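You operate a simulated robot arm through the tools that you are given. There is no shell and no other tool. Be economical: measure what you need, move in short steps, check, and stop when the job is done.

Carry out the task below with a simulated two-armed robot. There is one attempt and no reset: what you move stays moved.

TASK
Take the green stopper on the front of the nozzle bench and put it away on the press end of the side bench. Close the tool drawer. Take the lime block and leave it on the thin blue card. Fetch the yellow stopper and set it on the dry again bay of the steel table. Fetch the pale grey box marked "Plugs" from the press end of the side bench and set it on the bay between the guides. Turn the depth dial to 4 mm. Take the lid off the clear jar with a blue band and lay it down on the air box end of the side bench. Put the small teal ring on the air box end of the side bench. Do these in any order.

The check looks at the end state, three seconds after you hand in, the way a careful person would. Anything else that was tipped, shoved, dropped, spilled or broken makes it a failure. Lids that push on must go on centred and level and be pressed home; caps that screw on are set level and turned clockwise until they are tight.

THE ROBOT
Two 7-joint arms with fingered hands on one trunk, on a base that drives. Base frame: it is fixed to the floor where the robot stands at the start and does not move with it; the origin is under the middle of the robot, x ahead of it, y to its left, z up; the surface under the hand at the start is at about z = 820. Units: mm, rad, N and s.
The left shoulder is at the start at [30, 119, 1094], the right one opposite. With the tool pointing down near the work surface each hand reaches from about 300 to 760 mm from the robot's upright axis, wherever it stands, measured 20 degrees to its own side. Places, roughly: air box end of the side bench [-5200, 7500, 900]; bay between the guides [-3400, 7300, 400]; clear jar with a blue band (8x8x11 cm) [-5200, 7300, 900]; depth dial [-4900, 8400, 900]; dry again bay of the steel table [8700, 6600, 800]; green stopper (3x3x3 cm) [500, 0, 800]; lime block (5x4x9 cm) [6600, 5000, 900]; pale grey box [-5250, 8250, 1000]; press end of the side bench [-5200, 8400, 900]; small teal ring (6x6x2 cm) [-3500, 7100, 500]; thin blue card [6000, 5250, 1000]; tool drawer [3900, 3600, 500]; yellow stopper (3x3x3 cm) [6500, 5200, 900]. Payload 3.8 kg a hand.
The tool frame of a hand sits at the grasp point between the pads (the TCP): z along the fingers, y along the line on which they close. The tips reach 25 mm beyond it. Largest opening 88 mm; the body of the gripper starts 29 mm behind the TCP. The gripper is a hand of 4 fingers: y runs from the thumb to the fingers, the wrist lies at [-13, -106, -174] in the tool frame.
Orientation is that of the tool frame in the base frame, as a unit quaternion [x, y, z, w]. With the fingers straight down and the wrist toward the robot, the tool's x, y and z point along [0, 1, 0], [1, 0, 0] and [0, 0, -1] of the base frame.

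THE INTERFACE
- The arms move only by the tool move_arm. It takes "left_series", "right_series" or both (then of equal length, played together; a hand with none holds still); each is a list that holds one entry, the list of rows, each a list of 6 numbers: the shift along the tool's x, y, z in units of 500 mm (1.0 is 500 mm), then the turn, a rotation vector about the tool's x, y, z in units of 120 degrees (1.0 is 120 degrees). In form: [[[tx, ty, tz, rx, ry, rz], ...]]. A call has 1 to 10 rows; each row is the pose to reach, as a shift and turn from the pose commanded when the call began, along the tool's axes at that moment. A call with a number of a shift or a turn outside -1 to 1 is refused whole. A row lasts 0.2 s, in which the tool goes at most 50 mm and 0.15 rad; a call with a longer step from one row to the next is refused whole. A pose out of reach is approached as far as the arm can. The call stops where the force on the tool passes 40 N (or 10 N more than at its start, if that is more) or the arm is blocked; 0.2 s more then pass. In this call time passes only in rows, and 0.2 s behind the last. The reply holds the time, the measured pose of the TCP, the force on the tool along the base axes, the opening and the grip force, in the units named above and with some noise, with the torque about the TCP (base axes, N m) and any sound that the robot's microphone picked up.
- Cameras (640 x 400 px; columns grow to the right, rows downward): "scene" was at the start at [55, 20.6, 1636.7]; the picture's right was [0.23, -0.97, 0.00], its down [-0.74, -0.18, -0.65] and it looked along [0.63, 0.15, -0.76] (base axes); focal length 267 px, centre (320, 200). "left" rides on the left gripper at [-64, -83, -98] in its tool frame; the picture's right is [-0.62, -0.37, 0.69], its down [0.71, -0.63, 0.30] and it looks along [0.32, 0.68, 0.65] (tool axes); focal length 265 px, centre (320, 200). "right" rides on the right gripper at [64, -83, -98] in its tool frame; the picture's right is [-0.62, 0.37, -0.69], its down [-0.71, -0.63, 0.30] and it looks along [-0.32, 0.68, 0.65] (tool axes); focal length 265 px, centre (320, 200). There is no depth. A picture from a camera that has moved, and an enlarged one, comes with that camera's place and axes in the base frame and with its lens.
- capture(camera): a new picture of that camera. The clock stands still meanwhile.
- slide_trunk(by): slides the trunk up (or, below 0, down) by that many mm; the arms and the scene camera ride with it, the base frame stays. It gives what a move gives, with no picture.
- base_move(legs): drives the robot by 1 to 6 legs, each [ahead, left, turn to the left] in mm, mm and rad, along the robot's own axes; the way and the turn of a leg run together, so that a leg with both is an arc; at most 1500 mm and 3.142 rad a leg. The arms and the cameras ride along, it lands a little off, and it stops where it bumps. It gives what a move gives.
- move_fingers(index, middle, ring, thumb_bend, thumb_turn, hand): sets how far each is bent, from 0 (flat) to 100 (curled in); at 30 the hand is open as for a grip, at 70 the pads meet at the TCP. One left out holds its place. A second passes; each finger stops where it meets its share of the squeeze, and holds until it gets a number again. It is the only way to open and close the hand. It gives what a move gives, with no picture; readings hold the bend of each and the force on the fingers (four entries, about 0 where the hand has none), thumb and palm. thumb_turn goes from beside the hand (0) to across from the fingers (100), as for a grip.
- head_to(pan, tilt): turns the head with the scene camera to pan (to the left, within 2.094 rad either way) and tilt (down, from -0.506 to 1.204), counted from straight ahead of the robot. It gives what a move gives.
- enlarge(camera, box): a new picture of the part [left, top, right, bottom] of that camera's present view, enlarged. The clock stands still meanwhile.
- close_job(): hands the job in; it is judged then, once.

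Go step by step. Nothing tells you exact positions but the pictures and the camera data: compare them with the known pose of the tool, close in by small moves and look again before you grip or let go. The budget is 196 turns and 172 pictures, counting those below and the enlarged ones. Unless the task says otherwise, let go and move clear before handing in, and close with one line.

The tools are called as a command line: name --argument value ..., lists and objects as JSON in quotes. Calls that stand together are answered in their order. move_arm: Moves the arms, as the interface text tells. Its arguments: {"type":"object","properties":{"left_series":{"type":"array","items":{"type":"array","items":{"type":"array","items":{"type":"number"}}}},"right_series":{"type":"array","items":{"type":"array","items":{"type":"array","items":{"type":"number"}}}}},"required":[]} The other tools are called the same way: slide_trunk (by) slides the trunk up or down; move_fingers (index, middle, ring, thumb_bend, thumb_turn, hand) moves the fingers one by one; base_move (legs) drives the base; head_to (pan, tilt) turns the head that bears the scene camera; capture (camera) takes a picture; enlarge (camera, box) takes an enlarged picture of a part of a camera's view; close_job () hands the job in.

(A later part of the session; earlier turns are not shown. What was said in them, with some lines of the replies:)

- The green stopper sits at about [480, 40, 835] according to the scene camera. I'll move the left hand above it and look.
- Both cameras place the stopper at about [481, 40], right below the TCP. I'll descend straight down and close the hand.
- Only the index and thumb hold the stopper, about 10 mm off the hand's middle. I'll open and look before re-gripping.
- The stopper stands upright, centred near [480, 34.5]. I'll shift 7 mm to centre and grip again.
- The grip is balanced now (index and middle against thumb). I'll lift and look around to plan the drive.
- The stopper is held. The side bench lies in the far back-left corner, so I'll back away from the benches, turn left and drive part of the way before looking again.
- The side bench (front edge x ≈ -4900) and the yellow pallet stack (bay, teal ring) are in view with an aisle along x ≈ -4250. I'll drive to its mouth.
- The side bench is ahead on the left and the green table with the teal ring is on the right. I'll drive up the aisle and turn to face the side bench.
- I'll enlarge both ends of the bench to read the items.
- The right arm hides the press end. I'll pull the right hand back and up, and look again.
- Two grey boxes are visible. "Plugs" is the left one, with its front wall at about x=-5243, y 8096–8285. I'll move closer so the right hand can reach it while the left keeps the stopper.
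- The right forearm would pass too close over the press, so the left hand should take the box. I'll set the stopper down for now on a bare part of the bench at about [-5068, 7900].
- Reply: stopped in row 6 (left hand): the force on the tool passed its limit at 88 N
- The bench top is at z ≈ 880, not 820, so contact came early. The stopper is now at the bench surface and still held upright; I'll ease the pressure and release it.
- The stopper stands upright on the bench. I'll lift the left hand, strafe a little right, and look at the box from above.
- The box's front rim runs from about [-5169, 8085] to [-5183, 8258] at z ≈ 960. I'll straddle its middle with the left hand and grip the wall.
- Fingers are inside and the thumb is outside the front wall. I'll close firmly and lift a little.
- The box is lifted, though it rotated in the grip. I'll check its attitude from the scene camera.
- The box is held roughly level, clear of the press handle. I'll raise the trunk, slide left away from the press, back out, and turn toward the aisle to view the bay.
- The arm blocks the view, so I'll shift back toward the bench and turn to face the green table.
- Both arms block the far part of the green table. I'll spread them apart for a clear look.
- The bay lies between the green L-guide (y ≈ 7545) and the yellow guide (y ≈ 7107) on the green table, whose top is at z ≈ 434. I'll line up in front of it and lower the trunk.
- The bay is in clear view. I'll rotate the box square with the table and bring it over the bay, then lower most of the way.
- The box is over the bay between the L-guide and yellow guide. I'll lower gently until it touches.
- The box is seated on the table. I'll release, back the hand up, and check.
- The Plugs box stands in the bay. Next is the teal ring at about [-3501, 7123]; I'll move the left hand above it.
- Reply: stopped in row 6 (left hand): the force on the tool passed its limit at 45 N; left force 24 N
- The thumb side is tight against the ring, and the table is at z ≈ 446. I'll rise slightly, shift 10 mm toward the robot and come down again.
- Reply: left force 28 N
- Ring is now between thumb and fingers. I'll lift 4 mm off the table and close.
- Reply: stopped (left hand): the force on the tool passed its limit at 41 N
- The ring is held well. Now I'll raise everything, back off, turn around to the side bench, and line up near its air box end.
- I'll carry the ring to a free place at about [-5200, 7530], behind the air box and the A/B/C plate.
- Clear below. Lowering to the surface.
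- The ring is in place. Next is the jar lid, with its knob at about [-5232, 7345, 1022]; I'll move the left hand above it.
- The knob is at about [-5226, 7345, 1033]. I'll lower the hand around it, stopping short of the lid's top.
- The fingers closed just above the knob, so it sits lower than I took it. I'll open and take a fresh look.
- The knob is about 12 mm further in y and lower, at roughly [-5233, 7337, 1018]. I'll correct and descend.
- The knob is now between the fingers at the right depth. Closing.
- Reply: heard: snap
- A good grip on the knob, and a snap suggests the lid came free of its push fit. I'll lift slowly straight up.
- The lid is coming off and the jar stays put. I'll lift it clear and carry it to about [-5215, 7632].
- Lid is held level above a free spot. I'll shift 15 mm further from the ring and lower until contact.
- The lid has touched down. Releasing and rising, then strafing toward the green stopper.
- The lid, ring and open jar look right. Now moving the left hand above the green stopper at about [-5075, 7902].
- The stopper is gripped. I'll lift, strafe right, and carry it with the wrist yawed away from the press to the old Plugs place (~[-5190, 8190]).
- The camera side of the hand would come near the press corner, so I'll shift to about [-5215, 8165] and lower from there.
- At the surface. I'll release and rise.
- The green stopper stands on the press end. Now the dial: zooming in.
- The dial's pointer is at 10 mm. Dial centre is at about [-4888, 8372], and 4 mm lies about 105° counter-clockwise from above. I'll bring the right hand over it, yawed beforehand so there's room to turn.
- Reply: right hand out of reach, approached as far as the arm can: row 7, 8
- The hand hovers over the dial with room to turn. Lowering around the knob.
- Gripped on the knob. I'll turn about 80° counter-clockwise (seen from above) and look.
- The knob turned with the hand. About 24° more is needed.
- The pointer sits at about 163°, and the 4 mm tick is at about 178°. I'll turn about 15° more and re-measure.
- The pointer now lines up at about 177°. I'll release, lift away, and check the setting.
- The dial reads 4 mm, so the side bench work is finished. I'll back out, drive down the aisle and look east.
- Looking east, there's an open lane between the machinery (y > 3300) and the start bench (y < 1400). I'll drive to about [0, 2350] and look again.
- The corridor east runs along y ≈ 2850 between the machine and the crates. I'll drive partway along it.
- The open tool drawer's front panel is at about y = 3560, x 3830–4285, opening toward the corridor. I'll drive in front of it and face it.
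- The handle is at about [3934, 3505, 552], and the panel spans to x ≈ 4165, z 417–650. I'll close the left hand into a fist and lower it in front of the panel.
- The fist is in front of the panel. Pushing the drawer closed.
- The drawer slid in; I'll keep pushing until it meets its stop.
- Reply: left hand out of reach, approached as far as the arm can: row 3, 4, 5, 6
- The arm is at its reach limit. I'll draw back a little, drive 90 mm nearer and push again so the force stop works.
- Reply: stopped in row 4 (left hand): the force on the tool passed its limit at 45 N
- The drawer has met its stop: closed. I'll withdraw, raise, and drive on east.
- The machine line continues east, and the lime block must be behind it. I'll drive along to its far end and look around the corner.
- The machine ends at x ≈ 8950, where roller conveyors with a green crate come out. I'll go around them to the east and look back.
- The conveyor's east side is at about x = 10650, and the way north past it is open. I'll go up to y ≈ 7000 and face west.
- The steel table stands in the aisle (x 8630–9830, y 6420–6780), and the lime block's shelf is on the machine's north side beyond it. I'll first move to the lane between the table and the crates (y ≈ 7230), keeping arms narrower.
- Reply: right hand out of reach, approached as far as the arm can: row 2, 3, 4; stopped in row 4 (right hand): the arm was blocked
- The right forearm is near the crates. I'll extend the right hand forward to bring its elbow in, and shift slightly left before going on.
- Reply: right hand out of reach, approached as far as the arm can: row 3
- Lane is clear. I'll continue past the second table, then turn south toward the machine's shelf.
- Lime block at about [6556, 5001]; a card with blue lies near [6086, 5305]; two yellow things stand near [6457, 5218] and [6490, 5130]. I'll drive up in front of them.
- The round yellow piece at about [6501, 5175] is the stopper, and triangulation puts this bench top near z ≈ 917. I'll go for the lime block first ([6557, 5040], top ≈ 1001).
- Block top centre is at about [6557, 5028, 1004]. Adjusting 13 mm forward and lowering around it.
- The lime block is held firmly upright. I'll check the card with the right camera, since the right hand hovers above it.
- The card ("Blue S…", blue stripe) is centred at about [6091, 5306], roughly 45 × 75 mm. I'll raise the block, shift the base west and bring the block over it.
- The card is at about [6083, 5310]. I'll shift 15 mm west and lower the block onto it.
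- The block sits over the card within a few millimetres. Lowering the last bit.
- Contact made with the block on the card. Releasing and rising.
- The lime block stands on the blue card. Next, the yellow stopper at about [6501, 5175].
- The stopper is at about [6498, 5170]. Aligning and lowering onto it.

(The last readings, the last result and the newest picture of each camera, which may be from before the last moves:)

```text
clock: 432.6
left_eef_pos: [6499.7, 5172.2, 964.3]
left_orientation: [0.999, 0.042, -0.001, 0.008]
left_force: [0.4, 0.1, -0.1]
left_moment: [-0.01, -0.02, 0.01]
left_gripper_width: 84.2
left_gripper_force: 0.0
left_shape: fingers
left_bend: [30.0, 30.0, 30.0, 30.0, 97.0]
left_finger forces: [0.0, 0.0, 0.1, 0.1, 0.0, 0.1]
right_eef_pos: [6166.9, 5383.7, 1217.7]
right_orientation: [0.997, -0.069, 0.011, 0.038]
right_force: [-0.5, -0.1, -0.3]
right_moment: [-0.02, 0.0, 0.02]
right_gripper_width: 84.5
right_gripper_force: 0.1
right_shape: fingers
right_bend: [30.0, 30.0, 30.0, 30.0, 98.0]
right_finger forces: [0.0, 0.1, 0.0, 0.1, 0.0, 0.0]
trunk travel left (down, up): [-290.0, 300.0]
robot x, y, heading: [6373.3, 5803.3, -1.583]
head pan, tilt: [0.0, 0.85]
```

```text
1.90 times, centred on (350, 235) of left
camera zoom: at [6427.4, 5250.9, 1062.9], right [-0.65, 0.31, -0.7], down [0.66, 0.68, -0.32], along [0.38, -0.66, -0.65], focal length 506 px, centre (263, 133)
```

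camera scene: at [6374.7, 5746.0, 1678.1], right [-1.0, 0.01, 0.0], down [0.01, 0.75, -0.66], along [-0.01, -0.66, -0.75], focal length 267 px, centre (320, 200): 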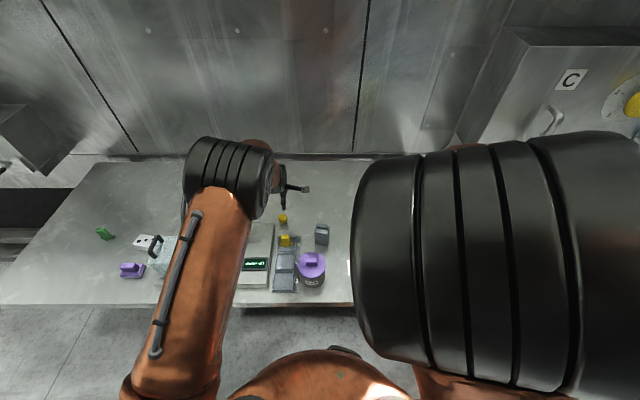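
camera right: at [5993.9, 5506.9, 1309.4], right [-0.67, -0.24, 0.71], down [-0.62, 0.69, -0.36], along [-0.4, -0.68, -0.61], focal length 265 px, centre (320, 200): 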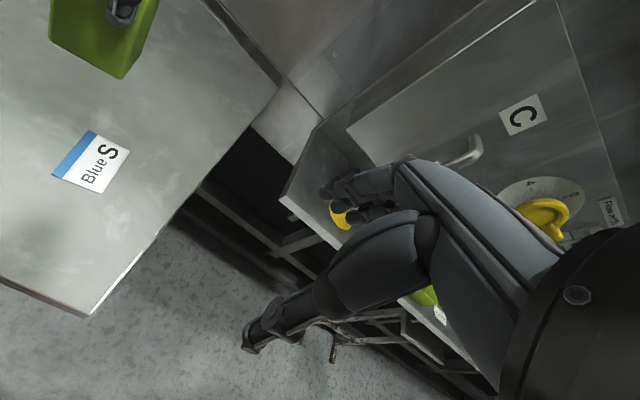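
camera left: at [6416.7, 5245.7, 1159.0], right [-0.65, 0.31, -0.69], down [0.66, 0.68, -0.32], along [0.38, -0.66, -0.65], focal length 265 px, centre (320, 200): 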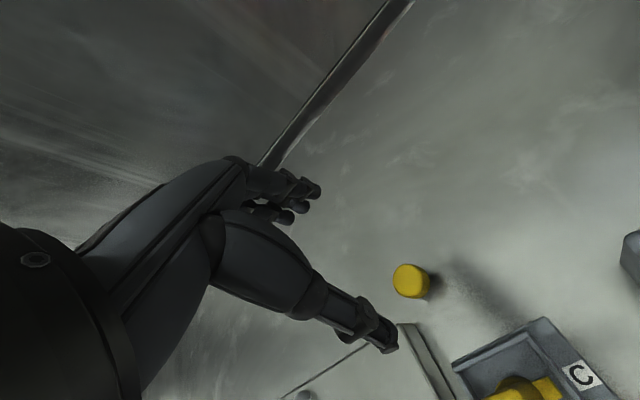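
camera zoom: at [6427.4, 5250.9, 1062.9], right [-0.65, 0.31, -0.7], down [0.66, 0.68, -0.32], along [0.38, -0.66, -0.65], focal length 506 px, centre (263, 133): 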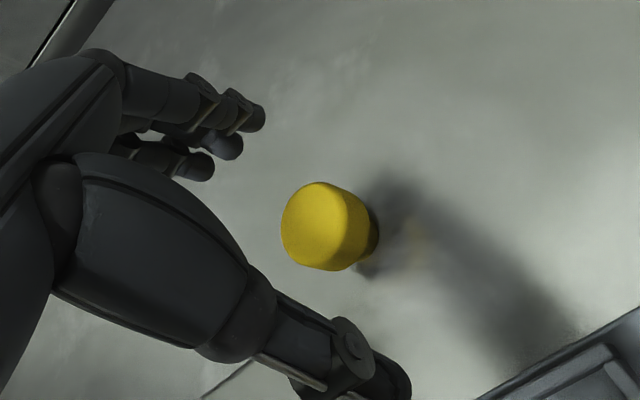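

move_arm --left_series '[[[-0.01, 0.0, 0.02, 0, 0, 0], [-0.01, 0.0, 0.038, 0, 0, 0]]]'

move_fingers --hand "left" --index 70 --middle 70 --ring 70 --thumb_bend 70

enlarge --camera "left" --box '[200, 130, 460, 310]'

```text
clock: 433.2
left_eef_pos: [6494.1, 5172.1, 946.9]
left_orientation: [0.999, 0.041, -0.002, 0.007]
left_force: [-0.5, 0.4, -0.9]
left_moment: [-0.01, -0.04, 0.01]
left_gripper_width: 84.4
left_gripper_force: 0.1
left_shape: fingers
left_bend: [30.0, 30.0, 30.0, 30.0, 97.0]
left_finger forces: [0.1, 0.0, 0.0, 0.0, 0.0, 0.1]
right_eef_pos: [6167.3, 5384.6, 1216.6]
right_orientation: [0.997, -0.07, 0.011, 0.037]
right_force: [-0.4, -0.4, 0.6]
right_moment: [-0.02, 0.0, -0.02]
right_gripper_width: 84.6
right_gripper_force: 0.0
right_shape: fingers
right_bend: [30.0, 30.0, 30.0, 30.0, 98.0]
right_finger forces: [0.1, 0.0, 0.0, 0.0, 0.1, 0.1]
trunk travel left (down, up): [-290.0, 300.0]
robot x, y, heading: [6374.8, 5801.2, -1.58]
head pan, tilt: [0.0, 0.85]
```

```text
clock: 434.2
left_eef_pos: [6494.0, 5172.5, 946.8]
left_orientation: [0.999, 0.041, -0.002, 0.007]
left_force: [0.5, -1.5, 0.1]
left_moment: [-0.01, -0.02, -0.03]
left_gripper_width: 14.3
left_gripper_force: 7.7
left_shape: fingers
left_bend: [65.0, 63.0, 70.0, 61.0, 96.0]
left_finger forces: [2.0, 5.9, 0.0, 0.1, 6.9, 0.0]
right_eef_pos: [6166.3, 5383.3, 1217.6]
right_orientation: [0.997, -0.069, 0.011, 0.037]
right_force: [0.0, 0.2, -0.3]
right_moment: [0.03, 0.04, 0.04]
right_gripper_width: 84.5
right_gripper_force: 0.0
right_shape: fingers
right_bend: [30.0, 30.0, 30.0, 30.0, 98.0]
right_finger forces: [0.0, 0.1, 0.0, 0.0, 0.1, 0.0]
trunk travel left (down, up): [-290.0, 300.0]
robot x, y, heading: [6375.6, 5801.9, -1.579]
head pan, tilt: [0.0, 0.85]
```

```text
2.22 times, centred on (330, 220) of left
camera zoom: at [6423.1, 5251.1, 1045.1], right [-0.65, 0.31, -0.7], down [0.66, 0.68, -0.32], along [0.38, -0.66, -0.65], focal length 590 px, centre (298, 156)
```

zoom: 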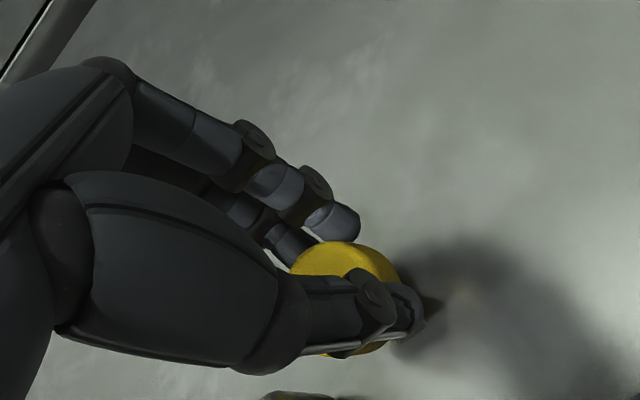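

Held, slightly toward the middle finger. I'll firm the squeeze a bit and lift.

move_fingers --hand "left" --index 75 --middle 74 --ring 72 --thumb_bend 74

move_arm --left_series '[[[0, 0, -0.03, 0, 0, 0], [0, 0, -0.1, 0, 0, 0], [0, 0, -0.19, 0, 0, 0], [0, 0, -0.28, 0, 0, 0], [0, -0.05, -0.36, 0, 0, 0], [0, -0.13, -0.4, 0, 0, 0], [0, -0.22, -0.4, 0, 0, 0]]]'

capture --camera "left"

```text
clock: 435.2
left_eef_pos: [6493.3, 5172.5, 947.6]
left_orientation: [0.999, 0.042, -0.002, 0.007]
left_force: [-1.3, 0.5, 0.0]
left_moment: [0.0, 0.0, -0.03]
left_gripper_width: 11.9
left_gripper_force: 12.1
left_shape: fingers
left_bend: [74.0, 72.0, 72.0, 60.0, 94.0]
left_finger forces: [5.1, 6.7, 0.1, 0.1, 11.5, 0.1]
right_eef_pos: [6165.7, 5383.9, 1217.7]
right_orientation: [0.997, -0.07, 0.012, 0.037]
right_force: [-0.6, 0.5, -0.2]
right_moment: [0.01, 0.01, 0.02]
right_gripper_width: 84.6
right_gripper_force: 0.0
right_shape: fingers
right_bend: [30.0, 30.0, 30.0, 30.0, 98.0]
right_finger forces: [0.0, 0.1, 0.1, 0.1, 0.0, 0.1]
trunk travel left (down, up): [-290.0, 300.0]
robot x, y, heading: [6374.8, 5800.7, -1.58]
head pan, tilt: [0.0, 0.85]
```

```text
clock: 436.8
left_eef_pos: [6481.9, 5289.9, 1147.8]
left_orientation: [0.999, 0.041, -0.002, 0.008]
left_force: [0.6, 0.2, -0.5]
left_moment: [-0.01, -0.01, -0.04]
left_gripper_width: 11.6
left_gripper_force: 11.5
left_shape: fingers
left_bend: [74.0, 72.0, 72.0, 60.0, 94.0]
left_finger forces: [4.8, 7.3, 0.0, 0.1, 11.1, 0.1]
right_eef_pos: [6165.5, 5385.7, 1217.9]
right_orientation: [0.997, -0.069, 0.011, 0.037]
right_force: [0.4, 0.1, -0.1]
right_moment: [-0.03, 0.02, 0.01]
right_gripper_width: 84.8
right_gripper_force: 0.0
right_shape: fingers
right_bend: [30.0, 30.0, 30.0, 30.0, 98.0]
right_finger forces: [0.0, 0.1, 0.1, 0.1, 0.0, 0.1]
trunk travel left (down, up): [-290.0, 300.0]
robot x, y, heading: [6375.2, 5804.9, -1.581]
head pan, tilt: [0.0, 0.85]
```

```text
40 pictures are left
camera left: at [6412.1, 5369.2, 1244.6], right [-0.65, 0.31, -0.7], down [0.66, 0.68, -0.32], along [0.38, -0.66, -0.64], focal length 265 px, centre (320, 200)
```

left: 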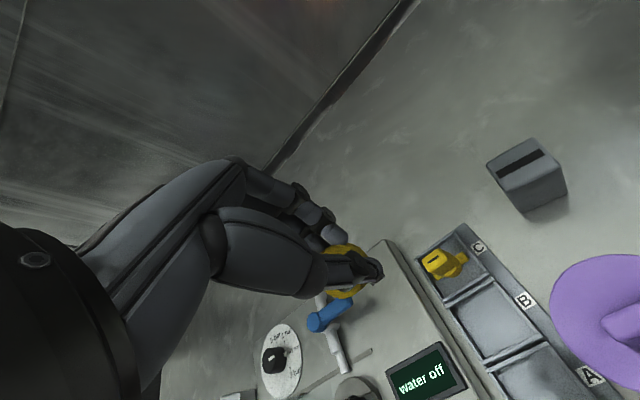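

The stopper is held. I'll back off, turn east and drive along the machine to the steel table's south side.

base_move --legs '[[-110, 0, 0], [0, 0, 1.578], [1215, 0, 0], [1200, 0, 0]]'

head_to --pan 0.8 --tilt 0.6

capture --camera "scene"

```text
clock: 453.2
left_eef_pos: [9287.3, 6032.2, 1146.9]
left_orientation: [0.674, 0.738, 0.004, 0.006]
left_force: [-0.4, 0.0, 0.5]
left_moment: [0.0, -0.04, -0.01]
left_gripper_width: 11.2
left_gripper_force: 11.4
left_shape: fingers
left_bend: [74.0, 72.0, 72.0, 60.0, 94.0]
left_finger forces: [4.8, 7.3, 0.0, 0.0, 10.4, 0.1]
right_eef_pos: [9194.8, 5715.2, 1217.7]
right_orientation: [0.751, 0.659, 0.034, 0.017]
right_force: [0.2, -0.4, -0.7]
right_moment: [-0.02, 0.01, -0.01]
right_gripper_width: 84.5
right_gripper_force: 0.1
right_shape: fingers
right_bend: [30.0, 30.0, 30.0, 30.0, 98.0]
right_finger forces: [0.1, 0.0, 0.0, 0.1, 0.0, 0.0]
trunk travel left (down, up): [-290.0, 300.0]
robot x, y, heading: [8774.6, 5923.0, -0.003]
head pan, tilt: [0.0, 0.85]
```

```text
clock: 454.4
left_eef_pos: [9288.3, 6031.4, 1147.1]
left_orientation: [0.674, 0.739, 0.004, 0.006]
left_force: [-0.4, 0.0, -0.5]
left_moment: [-0.03, -0.02, 0.03]
left_gripper_width: 11.4
left_gripper_force: 11.5
left_shape: fingers
left_bend: [74.0, 72.0, 72.0, 60.0, 94.0]
left_finger forces: [4.8, 7.3, 0.0, 0.0, 10.6, 0.1]
right_eef_pos: [9193.8, 5714.3, 1218.2]
right_orientation: [0.752, 0.659, 0.034, 0.017]
right_force: [0.5, 0.2, -1.0]
right_moment: [0.0, 0.02, -0.01]
right_gripper_width: 84.2
right_gripper_force: 0.0
right_shape: fingers
right_bend: [30.0, 30.0, 30.0, 30.0, 98.0]
right_finger forces: [0.0, 0.0, 0.0, 0.0, 0.0, 0.0]
trunk travel left (down, up): [-290.0, 300.0]
robot x, y, heading: [8774.4, 5920.9, 0.002]
head pan, tilt: [0.799, 0.6]
```

```text
39 pictures are left
camera scene: at [8815.6, 5985.2, 1699.0], right [0.72, -0.7, 0.0], down [-0.39, -0.4, -0.82], along [0.58, 0.59, -0.57], focal length 267 px, centre (320, 200)
```

scene: 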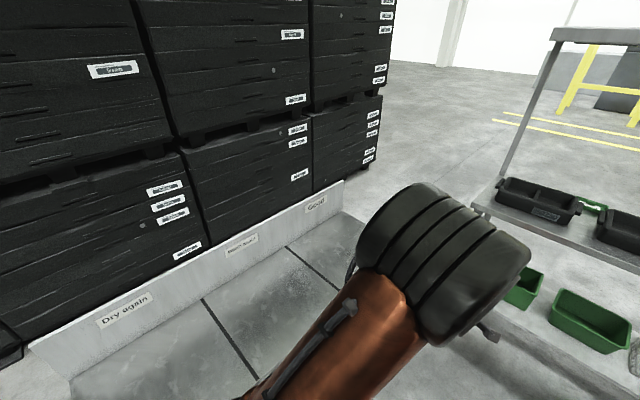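

The bays are labelled, and "Dry again" is the west one (x 8530–8935, centre ≈ [8730, 6600]). Turning to face it.

base_move --legs '[[0, 0, 1.57], [110, 0, 0]]'

head_to --pan 0.0 --tilt 0.9

capture --camera "scene"

capture --camera "left"

```text
clock: 459.4
left_eef_pos: [8658.7, 6541.7, 1145.9]
left_orientation: [-0.048, 0.999, 0.006, 0.001]
left_force: [0.2, -0.8, -1.0]
left_moment: [0.0, -0.03, -0.02]
left_gripper_width: 11.3
left_gripper_force: 11.0
left_shape: fingers
left_bend: [74.0, 72.0, 72.0, 60.0, 94.0]
left_finger forces: [4.7, 7.2, 0.0, 0.0, 10.0, 0.0]
right_eef_pos: [8977.2, 6450.2, 1218.3]
right_orientation: [0.062, 0.997, 0.036, -0.012]
right_force: [-0.5, 1.1, -0.9]
right_moment: [-0.02, 0.01, 0.04]
right_gripper_width: 84.5
right_gripper_force: 0.1
right_shape: fingers
right_bend: [30.0, 30.0, 30.0, 30.0, 98.0]
right_finger forces: [0.0, 0.1, 0.0, 0.1, 0.1, 0.1]
trunk travel left (down, up): [-290.0, 300.0]
robot x, y, heading: [8775.0, 6032.2, 1.578]
head pan, tilt: [0.799, 0.6]
```

```text
clock: 460.5
left_eef_pos: [8658.7, 6540.9, 1146.5]
left_orientation: [-0.047, 0.999, 0.007, 0.002]
left_force: [0.0, 1.3, -1.0]
left_moment: [0.01, 0.0, 0.02]
left_gripper_width: 10.9
left_gripper_force: 10.9
left_shape: fingers
left_bend: [74.0, 72.0, 72.0, 60.0, 94.0]
left_finger forces: [4.8, 7.3, 0.0, 0.0, 10.1, 0.0]
right_eef_pos: [8976.3, 6448.7, 1218.0]
right_orientation: [0.063, 0.997, 0.037, -0.011]
right_force: [0.1, 0.7, -0.6]
right_moment: [0.05, -0.03, 0.0]
right_gripper_width: 84.6
right_gripper_force: 0.1
right_shape: fingers
right_bend: [30.0, 30.0, 30.0, 30.0, 98.0]
right_finger forces: [0.1, 0.1, 0.1, 0.1, 0.0, 0.1]
trunk travel left (down, up): [-290.0, 300.0]
robot x, y, heading: [8774.7, 6025.0, 1.577]
head pan, tilt: [0.0, 0.901]
```

```text
38 pictures are left
camera scene: at [8772.6, 6086.6, 1674.3], right [1.0, 0.01, 0.0], down [0.0, -0.78, -0.62], along [0.0, 0.62, -0.78], focal length 267 px, centre (320, 200)
```

scene: 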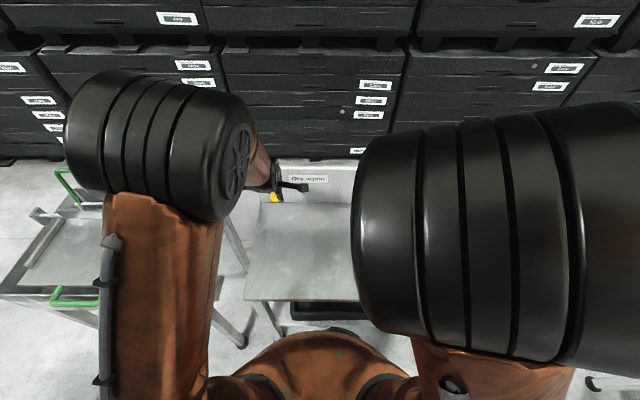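

```text
37 pictures are left
camera left: at [8730.0, 6461.9, 1244.0], right [0.65, -0.3, -0.7], down [-0.65, -0.69, -0.32], along [-0.39, 0.66, -0.65], focal length 265 px, centre (320, 200)
```

left: 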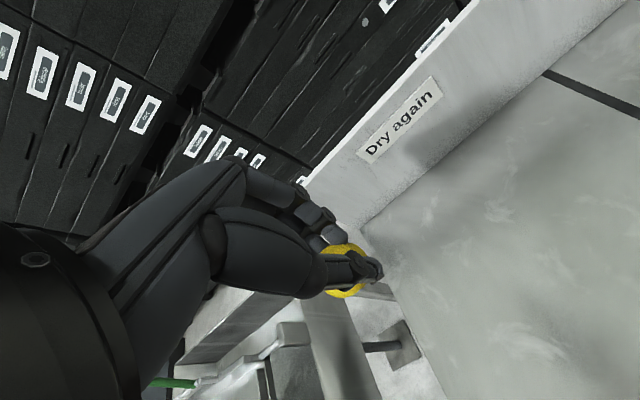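

The table top is near z ≈ 850. I'll move to the middle of the bay and lower to just above it.

move_arm --left_series '[[[-0.08, 0, 0.03, 0, 0, 0], [-0.152, 0, 0.08, 0, 0, 0], [-0.152, 0, 0.17, 0, 0, 0], [-0.152, 0, 0.26, 0, 0, 0], [-0.152, 0, 0.35, 0, 0, 0], [-0.152, 0, 0.42, 0, 0, 0]]]'

capture --camera "left"

```text
clock: 461.9
left_eef_pos: [8733.0, 6552.0, 935.5]
left_orientation: [-0.048, 0.999, 0.007, 0.002]
left_force: [-0.5, -0.7, -0.6]
left_moment: [-0.03, -0.03, 0.02]
left_gripper_width: 10.6
left_gripper_force: 11.1
left_shape: fingers
left_bend: [74.0, 72.0, 72.0, 61.0, 94.0]
left_finger forces: [4.7, 7.6, 0.0, 0.1, 9.8, 0.0]
right_eef_pos: [8975.7, 6450.5, 1217.5]
right_orientation: [0.063, 0.997, 0.038, -0.013]
right_force: [1.0, 0.2, -0.3]
right_moment: [0.0, 0.04, 0.02]
right_gripper_width: 84.6
right_gripper_force: 0.2
right_shape: fingers
right_bend: [30.0, 30.0, 30.0, 30.0, 98.0]
right_finger forces: [0.1, 0.0, 0.0, 0.0, 0.0, 0.0]
trunk travel left (down, up): [-290.0, 300.0]
robot x, y, heading: [8776.5, 6025.9, 1.57]
head pan, tilt: [0.0, 0.901]
```

```text
36 pictures are left
camera left: at [8804.1, 6474.3, 1032.8], right [0.65, -0.3, -0.7], down [-0.65, -0.69, -0.32], along [-0.39, 0.66, -0.65], focal length 265 px, centre (320, 200)
```

left: 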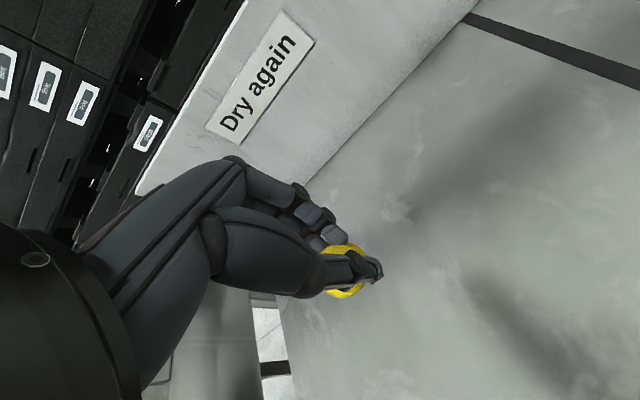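

move_arm --left_series '[[[0, 0, 0.05, 0, 0, 0], [0, 0, 0.08, 0, 0, 0], [0, 0, 0.092, 0, 0, 0], [0, 0, 0.1, 0, 0, 0], [0, 0, 0.106, 0, 0, 0]]]'

enlarge --camera "left" --box '[220, 150, 480, 330]'

```text
clock: 463.1
left_eef_pos: [8733.0, 6551.1, 882.4]
left_orientation: [-0.048, 0.999, 0.007, 0.001]
left_force: [-0.4, -0.4, -0.5]
left_moment: [0.02, 0.03, -0.03]
left_gripper_width: 10.6
left_gripper_force: 11.2
left_shape: fingers
left_bend: [74.0, 72.0, 72.0, 61.0, 94.0]
left_finger forces: [4.8, 7.8, 0.0, 0.0, 9.7, 0.1]
right_eef_pos: [8977.0, 6450.3, 1217.4]
right_orientation: [0.063, 0.997, 0.037, -0.012]
right_force: [0.5, -0.2, 0.1]
right_moment: [0.01, 0.01, -0.01]
right_gripper_width: 84.4
right_gripper_force: 0.1
right_shape: fingers
right_bend: [30.0, 30.0, 30.0, 30.0, 98.0]
right_finger forces: [0.0, 0.1, 0.0, 0.1, 0.0, 0.0]
trunk travel left (down, up): [-290.0, 300.0]
robot x, y, heading: [8775.3, 6024.3, 1.578]
head pan, tilt: [0.0, 0.901]
```

```text
2.22 times, centred on (350, 240) of left
camera zoom: at [8805.4, 6472.6, 980.4], right [0.65, -0.3, -0.7], down [-0.65, -0.69, -0.32], along [-0.39, 0.66, -0.65], focal length 590 px, centre (253, 111)
```

zoom: 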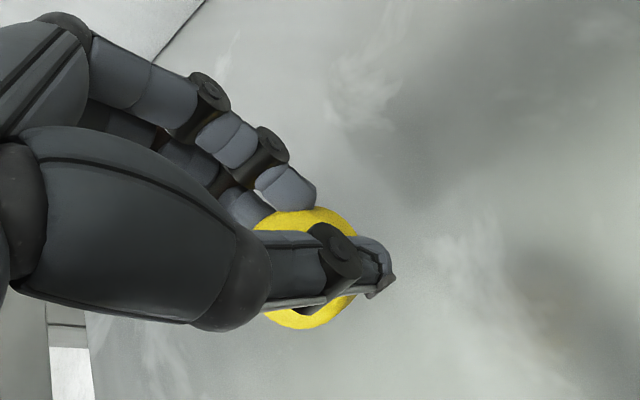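

No contact yet; creeping down further.

move_arm --left_series '[[[0, 0, 0.008, 0, 0, 0], [0, 0, 0.016, 0, 0, 0], [0, 0, 0.022, 0, 0, 0], [0, 0, 0.028, 0, 0, 0], [0, 0, 0.032, 0, 0, 0]]]'

enlarge --camera "left" --box '[220, 150, 480, 330]'

```text
clock: 464.3
left_eef_pos: [8734.1, 6552.6, 868.3]
left_orientation: [-0.049, 0.999, 0.007, 0.001]
left_force: [-0.3, -0.4, -1.2]
left_moment: [0.0, -0.03, 0.0]
left_gripper_width: 10.6
left_gripper_force: 11.3
left_shape: fingers
left_bend: [74.0, 72.0, 72.0, 61.0, 94.0]
left_finger forces: [4.9, 7.7, 0.1, 0.1, 9.6, 0.0]
right_eef_pos: [8977.2, 6448.8, 1218.3]
right_orientation: [0.063, 0.997, 0.036, -0.012]
right_force: [-0.2, 0.4, 0.2]
right_moment: [0.04, 0.04, 0.0]
right_gripper_width: 84.3
right_gripper_force: 0.1
right_shape: fingers
right_bend: [30.0, 30.0, 30.0, 30.0, 98.0]
right_finger forces: [0.0, 0.0, 0.0, 0.0, 0.1, 0.0]
trunk travel left (down, up): [-290.0, 300.0]
robot x, y, heading: [8772.7, 6032.9, 1.575]
head pan, tilt: [0.0, 0.901]
```

```text
2.22 times, centred on (350, 240) of left
camera zoom: at [8806.3, 6472.6, 965.5], right [0.65, -0.3, -0.7], down [-0.65, -0.69, -0.32], along [-0.39, 0.66, -0.65], focal length 590 px, centre (253, 111)
```

zoom: 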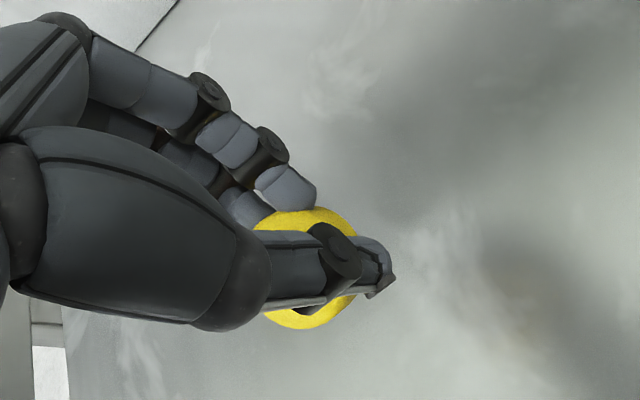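

move_arm --left_series '[[[0, 0, 0.016, 0, 0, 0], [0, 0, 0.032, 0, 0, 0], [0, 0, 0.042, 0, 0, 0], [0, 0, 0.05, 0, 0, 0], [0, 0, 0.057, 0, 0, 0], [0, 0, 0.063, 0, 0, 0], [0, 0, 0.068, 0, 0, 0]]]'

enlarge --camera "left" --box '[220, 150, 480, 330]'

```text
clock: 465.9
left_eef_pos: [8734.1, 6553.1, 835.1]
left_orientation: [-0.048, 0.999, 0.007, 0.001]
left_force: [-0.1, 0.0, -0.6]
left_moment: [0.0, 0.0, -0.03]
left_gripper_width: 10.6
left_gripper_force: 11.3
left_shape: fingers
left_bend: [74.0, 72.0, 72.0, 61.0, 94.0]
left_finger forces: [4.8, 7.8, 0.0, 0.1, 9.8, 0.0]
right_eef_pos: [8977.0, 6450.8, 1218.8]
right_orientation: [0.063, 0.997, 0.036, -0.011]
right_force: [-0.8, 0.7, -0.2]
right_moment: [-0.03, 0.03, -0.03]
right_gripper_width: 84.7
right_gripper_force: 0.0
right_shape: fingers
right_bend: [30.0, 30.0, 30.0, 30.0, 98.0]
right_finger forces: [0.0, 0.0, 0.0, 0.0, 0.0, 0.1]
trunk travel left (down, up): [-290.0, 300.0]
robot x, y, heading: [8770.2, 6027.4, 1.576]
head pan, tilt: [0.0, 0.901]
```

```text
2.22 times, centred on (350, 240) of left
camera zoom: at [8805.8, 6473.6, 932.1], right [0.65, -0.3, -0.7], down [-0.65, -0.69, -0.32], along [-0.39, 0.66, -0.65], focal length 590 px, centre (253, 111)
```

zoom: 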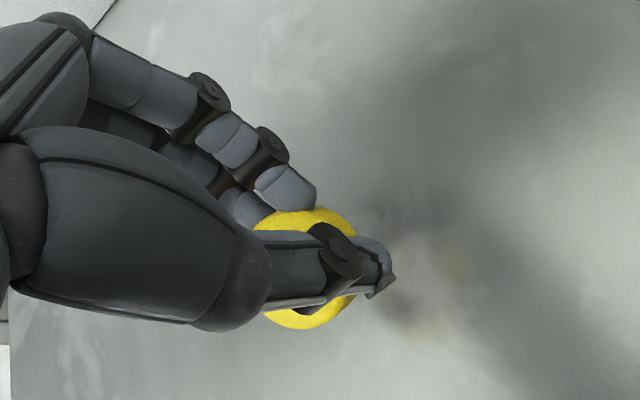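

Nearly there (a yellow glow of the stopper shows on the steel). Creeping on.

move_arm --left_series '[[[0, 0, 0.006, 0, 0, 0], [0, 0, 0.012, 0, 0, 0], [0, 0, 0.018, 0, 0, 0], [0, 0, 0.024, 0, 0, 0]]]'

enlarge --camera "left" --box '[220, 150, 480, 330]'

```text
clock: 466.9
left_eef_pos: [8736.1, 6553.4, 823.5]
left_orientation: [-0.049, 0.999, 0.011, 0.002]
left_force: [2.9, 2.4, 14.9]
left_moment: [0.01, -0.06, 0.01]
left_gripper_width: 10.0
left_gripper_force: 15.3
left_shape: fingers
left_bend: [74.0, 73.0, 72.0, 61.0, 93.0]
left_finger forces: [7.3, 11.3, 0.1, 0.0, 11.5, 0.0]
right_eef_pos: [8976.9, 6448.4, 1218.2]
right_orientation: [0.063, 0.997, 0.038, -0.012]
right_force: [-0.8, -0.2, 0.2]
right_moment: [0.02, 0.03, 0.03]
right_gripper_width: 84.9
right_gripper_force: 0.1
right_shape: fingers
right_bend: [30.0, 30.0, 30.0, 30.0, 98.0]
right_finger forces: [0.0, 0.0, 0.0, 0.0, 0.0, 0.1]
trunk travel left (down, up): [-290.0, 300.0]
robot x, y, heading: [8772.3, 6030.3, 1.575]
head pan, tilt: [0.0, 0.901]
```

```text
2.22 times, centred on (350, 240) of left
camera zoom: at [8807.6, 6473.7, 921.0], right [0.65, -0.29, -0.7], down [-0.65, -0.69, -0.32], along [-0.39, 0.66, -0.64], focal length 590 px, centre (253, 111)
```

zoom: 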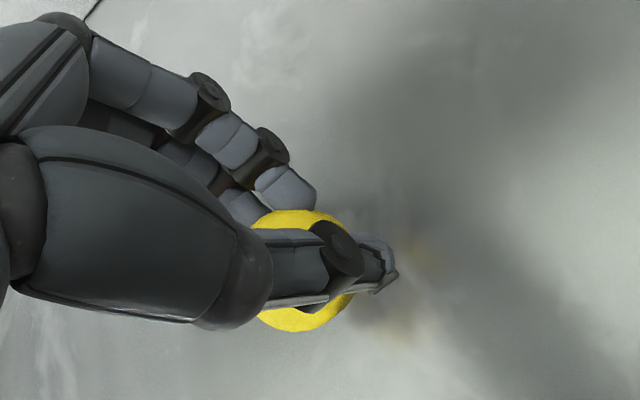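

Contact. I'll ease off slightly and release.

move_arm --left_series '[[[0, 0, -0.004, 0, 0, 0]]]'

move_fingers --hand "left" --index 30 --middle 30 --ring 30 --thumb_bend 30

move_arm --left_series '[[[0, 0, -0.05, 0, 0, 0], [0, 0, -0.14, 0, 0, 0], [0, 0, -0.23, 0, 0, 0], [0, 0, -0.32, 0, 0, 0], [0, 0, -0.4, 0, 0, 0]]]'

capture --camera "left"

```text
clock: 467.3
left_eef_pos: [8734.7, 6552.6, 823.8]
left_orientation: [-0.048, 0.999, 0.008, 0.002]
left_force: [2.5, 4.3, 14.5]
left_moment: [0.03, -0.05, 0.0]
left_gripper_width: 10.1
left_gripper_force: 14.8
left_shape: fingers
left_bend: [74.0, 73.0, 72.0, 61.0, 93.0]
left_finger forces: [9.4, 10.6, 0.1, 0.1, 10.9, 0.0]
right_eef_pos: [8976.8, 6449.5, 1218.1]
right_orientation: [0.063, 0.997, 0.036, -0.011]
right_force: [0.2, -0.5, 0.4]
right_moment: [-0.02, -0.03, 0.01]
right_gripper_width: 84.8
right_gripper_force: 0.0
right_shape: fingers
right_bend: [30.0, 30.0, 30.0, 30.0, 98.0]
right_finger forces: [0.1, 0.0, 0.0, 0.0, 0.1, 0.1]
trunk travel left (down, up): [-290.0, 300.0]
robot x, y, heading: [8776.6, 6027.0, 1.572]
head pan, tilt: [0.0, 0.901]
```

```text
clock: 468.3
left_eef_pos: [8734.1, 6551.9, 823.2]
left_orientation: [-0.048, 0.999, 0.007, 0.002]
left_force: [-0.6, -0.5, -0.2]
left_moment: [-0.02, -0.02, 0.02]
left_gripper_width: 84.5
left_gripper_force: 0.0
left_shape: fingers
left_bend: [30.0, 30.0, 30.0, 30.0, 97.0]
left_finger forces: [0.1, 0.1, 0.1, 0.0, 0.0, 0.1]
right_eef_pos: [8976.6, 6449.6, 1217.9]
right_orientation: [0.063, 0.997, 0.036, -0.011]
right_force: [0.3, 0.6, 0.0]
right_moment: [0.01, -0.02, -0.01]
right_gripper_width: 84.6
right_gripper_force: 0.1
right_shape: fingers
right_bend: [30.0, 30.0, 30.0, 30.0, 98.0]
right_finger forces: [0.1, 0.0, 0.1, 0.0, 0.0, 0.1]
trunk travel left (down, up): [-290.0, 300.0]
robot x, y, heading: [8776.2, 6029.7, 1.579]
head pan, tilt: [0.0, 0.901]
```

```text
clock: 469.5
left_eef_pos: [8731.1, 6546.8, 1027.2]
left_orientation: [-0.047, 0.999, 0.007, 0.001]
left_force: [0.4, -0.1, -0.6]
left_moment: [0.03, 0.01, 0.01]
left_gripper_width: 84.5
left_gripper_force: 0.1
left_shape: fingers
left_bend: [30.0, 30.0, 30.0, 30.0, 97.0]
left_finger forces: [0.1, 0.1, 0.0, 0.0, 0.0, 0.0]
right_eef_pos: [8976.5, 6448.6, 1218.8]
right_orientation: [0.063, 0.997, 0.036, -0.012]
right_force: [-0.1, -0.9, -0.3]
right_moment: [-0.01, 0.01, -0.01]
right_gripper_width: 84.6
right_gripper_force: 0.1
right_shape: fingers
right_bend: [30.0, 30.0, 30.0, 30.0, 98.0]
right_finger forces: [0.1, 0.1, 0.0, 0.0, 0.0, 0.1]
trunk travel left (down, up): [-290.0, 300.0]
robot x, y, heading: [8771.4, 6027.0, 1.577]
head pan, tilt: [0.0, 0.901]
```

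```text
31 pictures are left
camera left: at [8802.9, 6468.0, 1123.7], right [0.65, -0.3, -0.7], down [-0.65, -0.69, -0.31], along [-0.39, 0.66, -0.65], focal length 265 px, centre (320, 200)
```

left: 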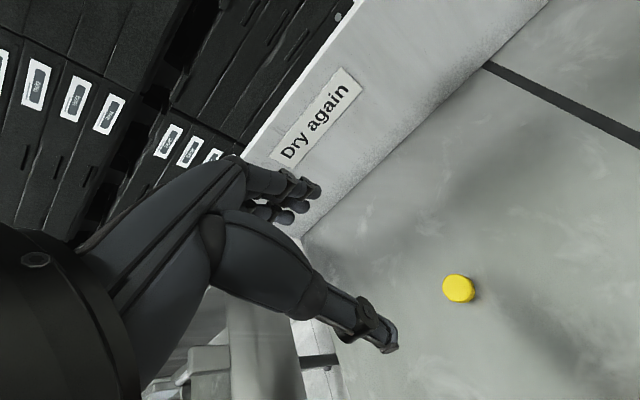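

enlarge --camera "left" --box '[420, 250, 500, 330]'

```text
5.00 times, centred on (460, 290) of left
camera zoom: at [8802.9, 6468.0, 1123.7], right [0.65, -0.3, -0.7], down [-0.65, -0.69, -0.31], along [-0.39, 0.66, -0.65], focal length 1327 px, centre (-380, -250)
```

zoom: 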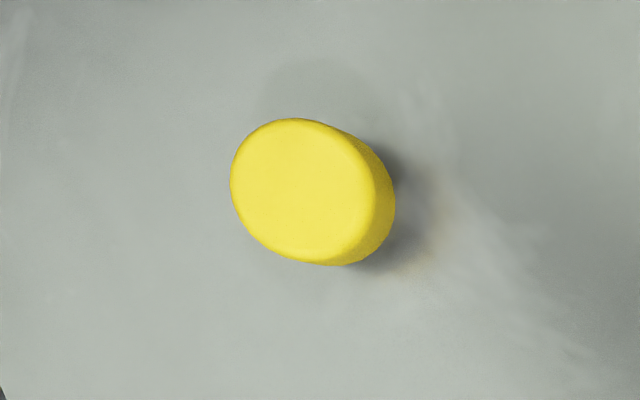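

The yellow stopper stands upright in the "Dry again" bay. I'll back clear of the table.

move_arm --left_series '[[[0, -0.05, -0.06, 0, 0, 0], [0, -0.1, -0.12, 0, 0, 0], [0, -0.15, -0.18, 0, 0, 0]]]'

base_move --legs '[[-100, 0, 0]]'

capture --camera "scene"

```text
clock: 470.3
left_eef_pos: [8737.1, 6473.6, 1113.5]
left_orientation: [-0.049, 0.999, 0.007, 0.001]
left_force: [0.2, 0.1, 0.4]
left_moment: [0.02, 0.01, 0.0]
left_gripper_width: 84.6
left_gripper_force: 0.1
left_shape: fingers
left_bend: [30.0, 30.0, 30.0, 30.0, 97.0]
left_finger forces: [0.1, 0.0, 0.1, 0.0, 0.0, 0.0]
right_eef_pos: [8975.7, 6448.1, 1219.2]
right_orientation: [0.063, 0.997, 0.038, -0.011]
right_force: [-0.2, 0.2, 0.1]
right_moment: [0.01, 0.04, 0.02]
right_gripper_width: 84.4
right_gripper_force: 0.1
right_shape: fingers
right_bend: [30.0, 30.0, 30.0, 30.0, 98.0]
right_finger forces: [0.0, 0.0, 0.0, 0.0, 0.0, 0.0]
trunk travel left (down, up): [-290.0, 300.0]
robot x, y, heading: [8769.5, 6027.4, 1.578]
head pan, tilt: [0.0, 0.901]
```

```text
clock: 471.4
left_eef_pos: [8738.3, 6376.3, 1111.2]
left_orientation: [-0.047, 0.999, 0.006, 0.002]
left_force: [-0.4, 1.2, 0.4]
left_moment: [0.0, -0.01, 0.01]
left_gripper_width: 84.5
left_gripper_force: 0.1
left_shape: fingers
left_bend: [30.0, 30.0, 30.0, 30.0, 97.0]
left_finger forces: [0.0, 0.1, 0.0, 0.1, 0.0, 0.0]
right_eef_pos: [8977.8, 6349.7, 1218.5]
right_orientation: [0.064, 0.997, 0.038, -0.012]
right_force: [-0.2, -0.4, -0.3]
right_moment: [-0.02, 0.0, 0.0]
right_gripper_width: 84.5
right_gripper_force: 0.0
right_shape: fingers
right_bend: [30.0, 30.0, 30.0, 30.0, 98.0]
right_finger forces: [0.0, 0.0, 0.0, 0.1, 0.1, 0.1]
trunk travel left (down, up): [-290.0, 300.0]
robot x, y, heading: [8774.9, 5930.4, 1.574]
head pan, tilt: [0.0, 0.901]
```

```text
29 pictures are left
camera scene: at [8773.2, 5986.5, 1674.3], right [1.0, 0.0, 0.0], down [0.0, -0.78, -0.62], along [0.0, 0.62, -0.78], focal length 267 px, centre (320, 200)
```

scene: 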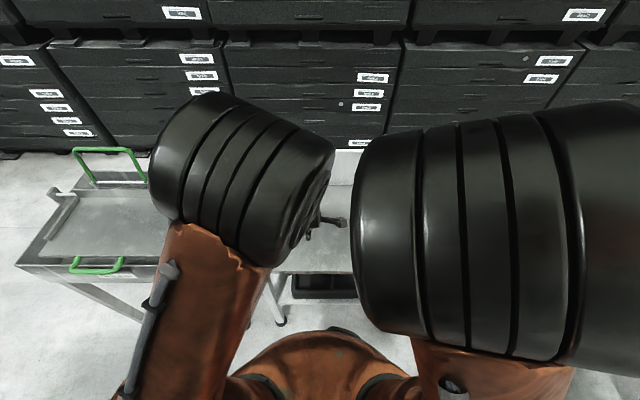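

All eight jobs are done and both hands are empty and clear, so I'm handing in.

close_job

```text
The job is handed in.
```

I finished all eight jobs, both hands are empty and clear, and the work is handed in; I didn't go back to re-check the earlier placements before closing.
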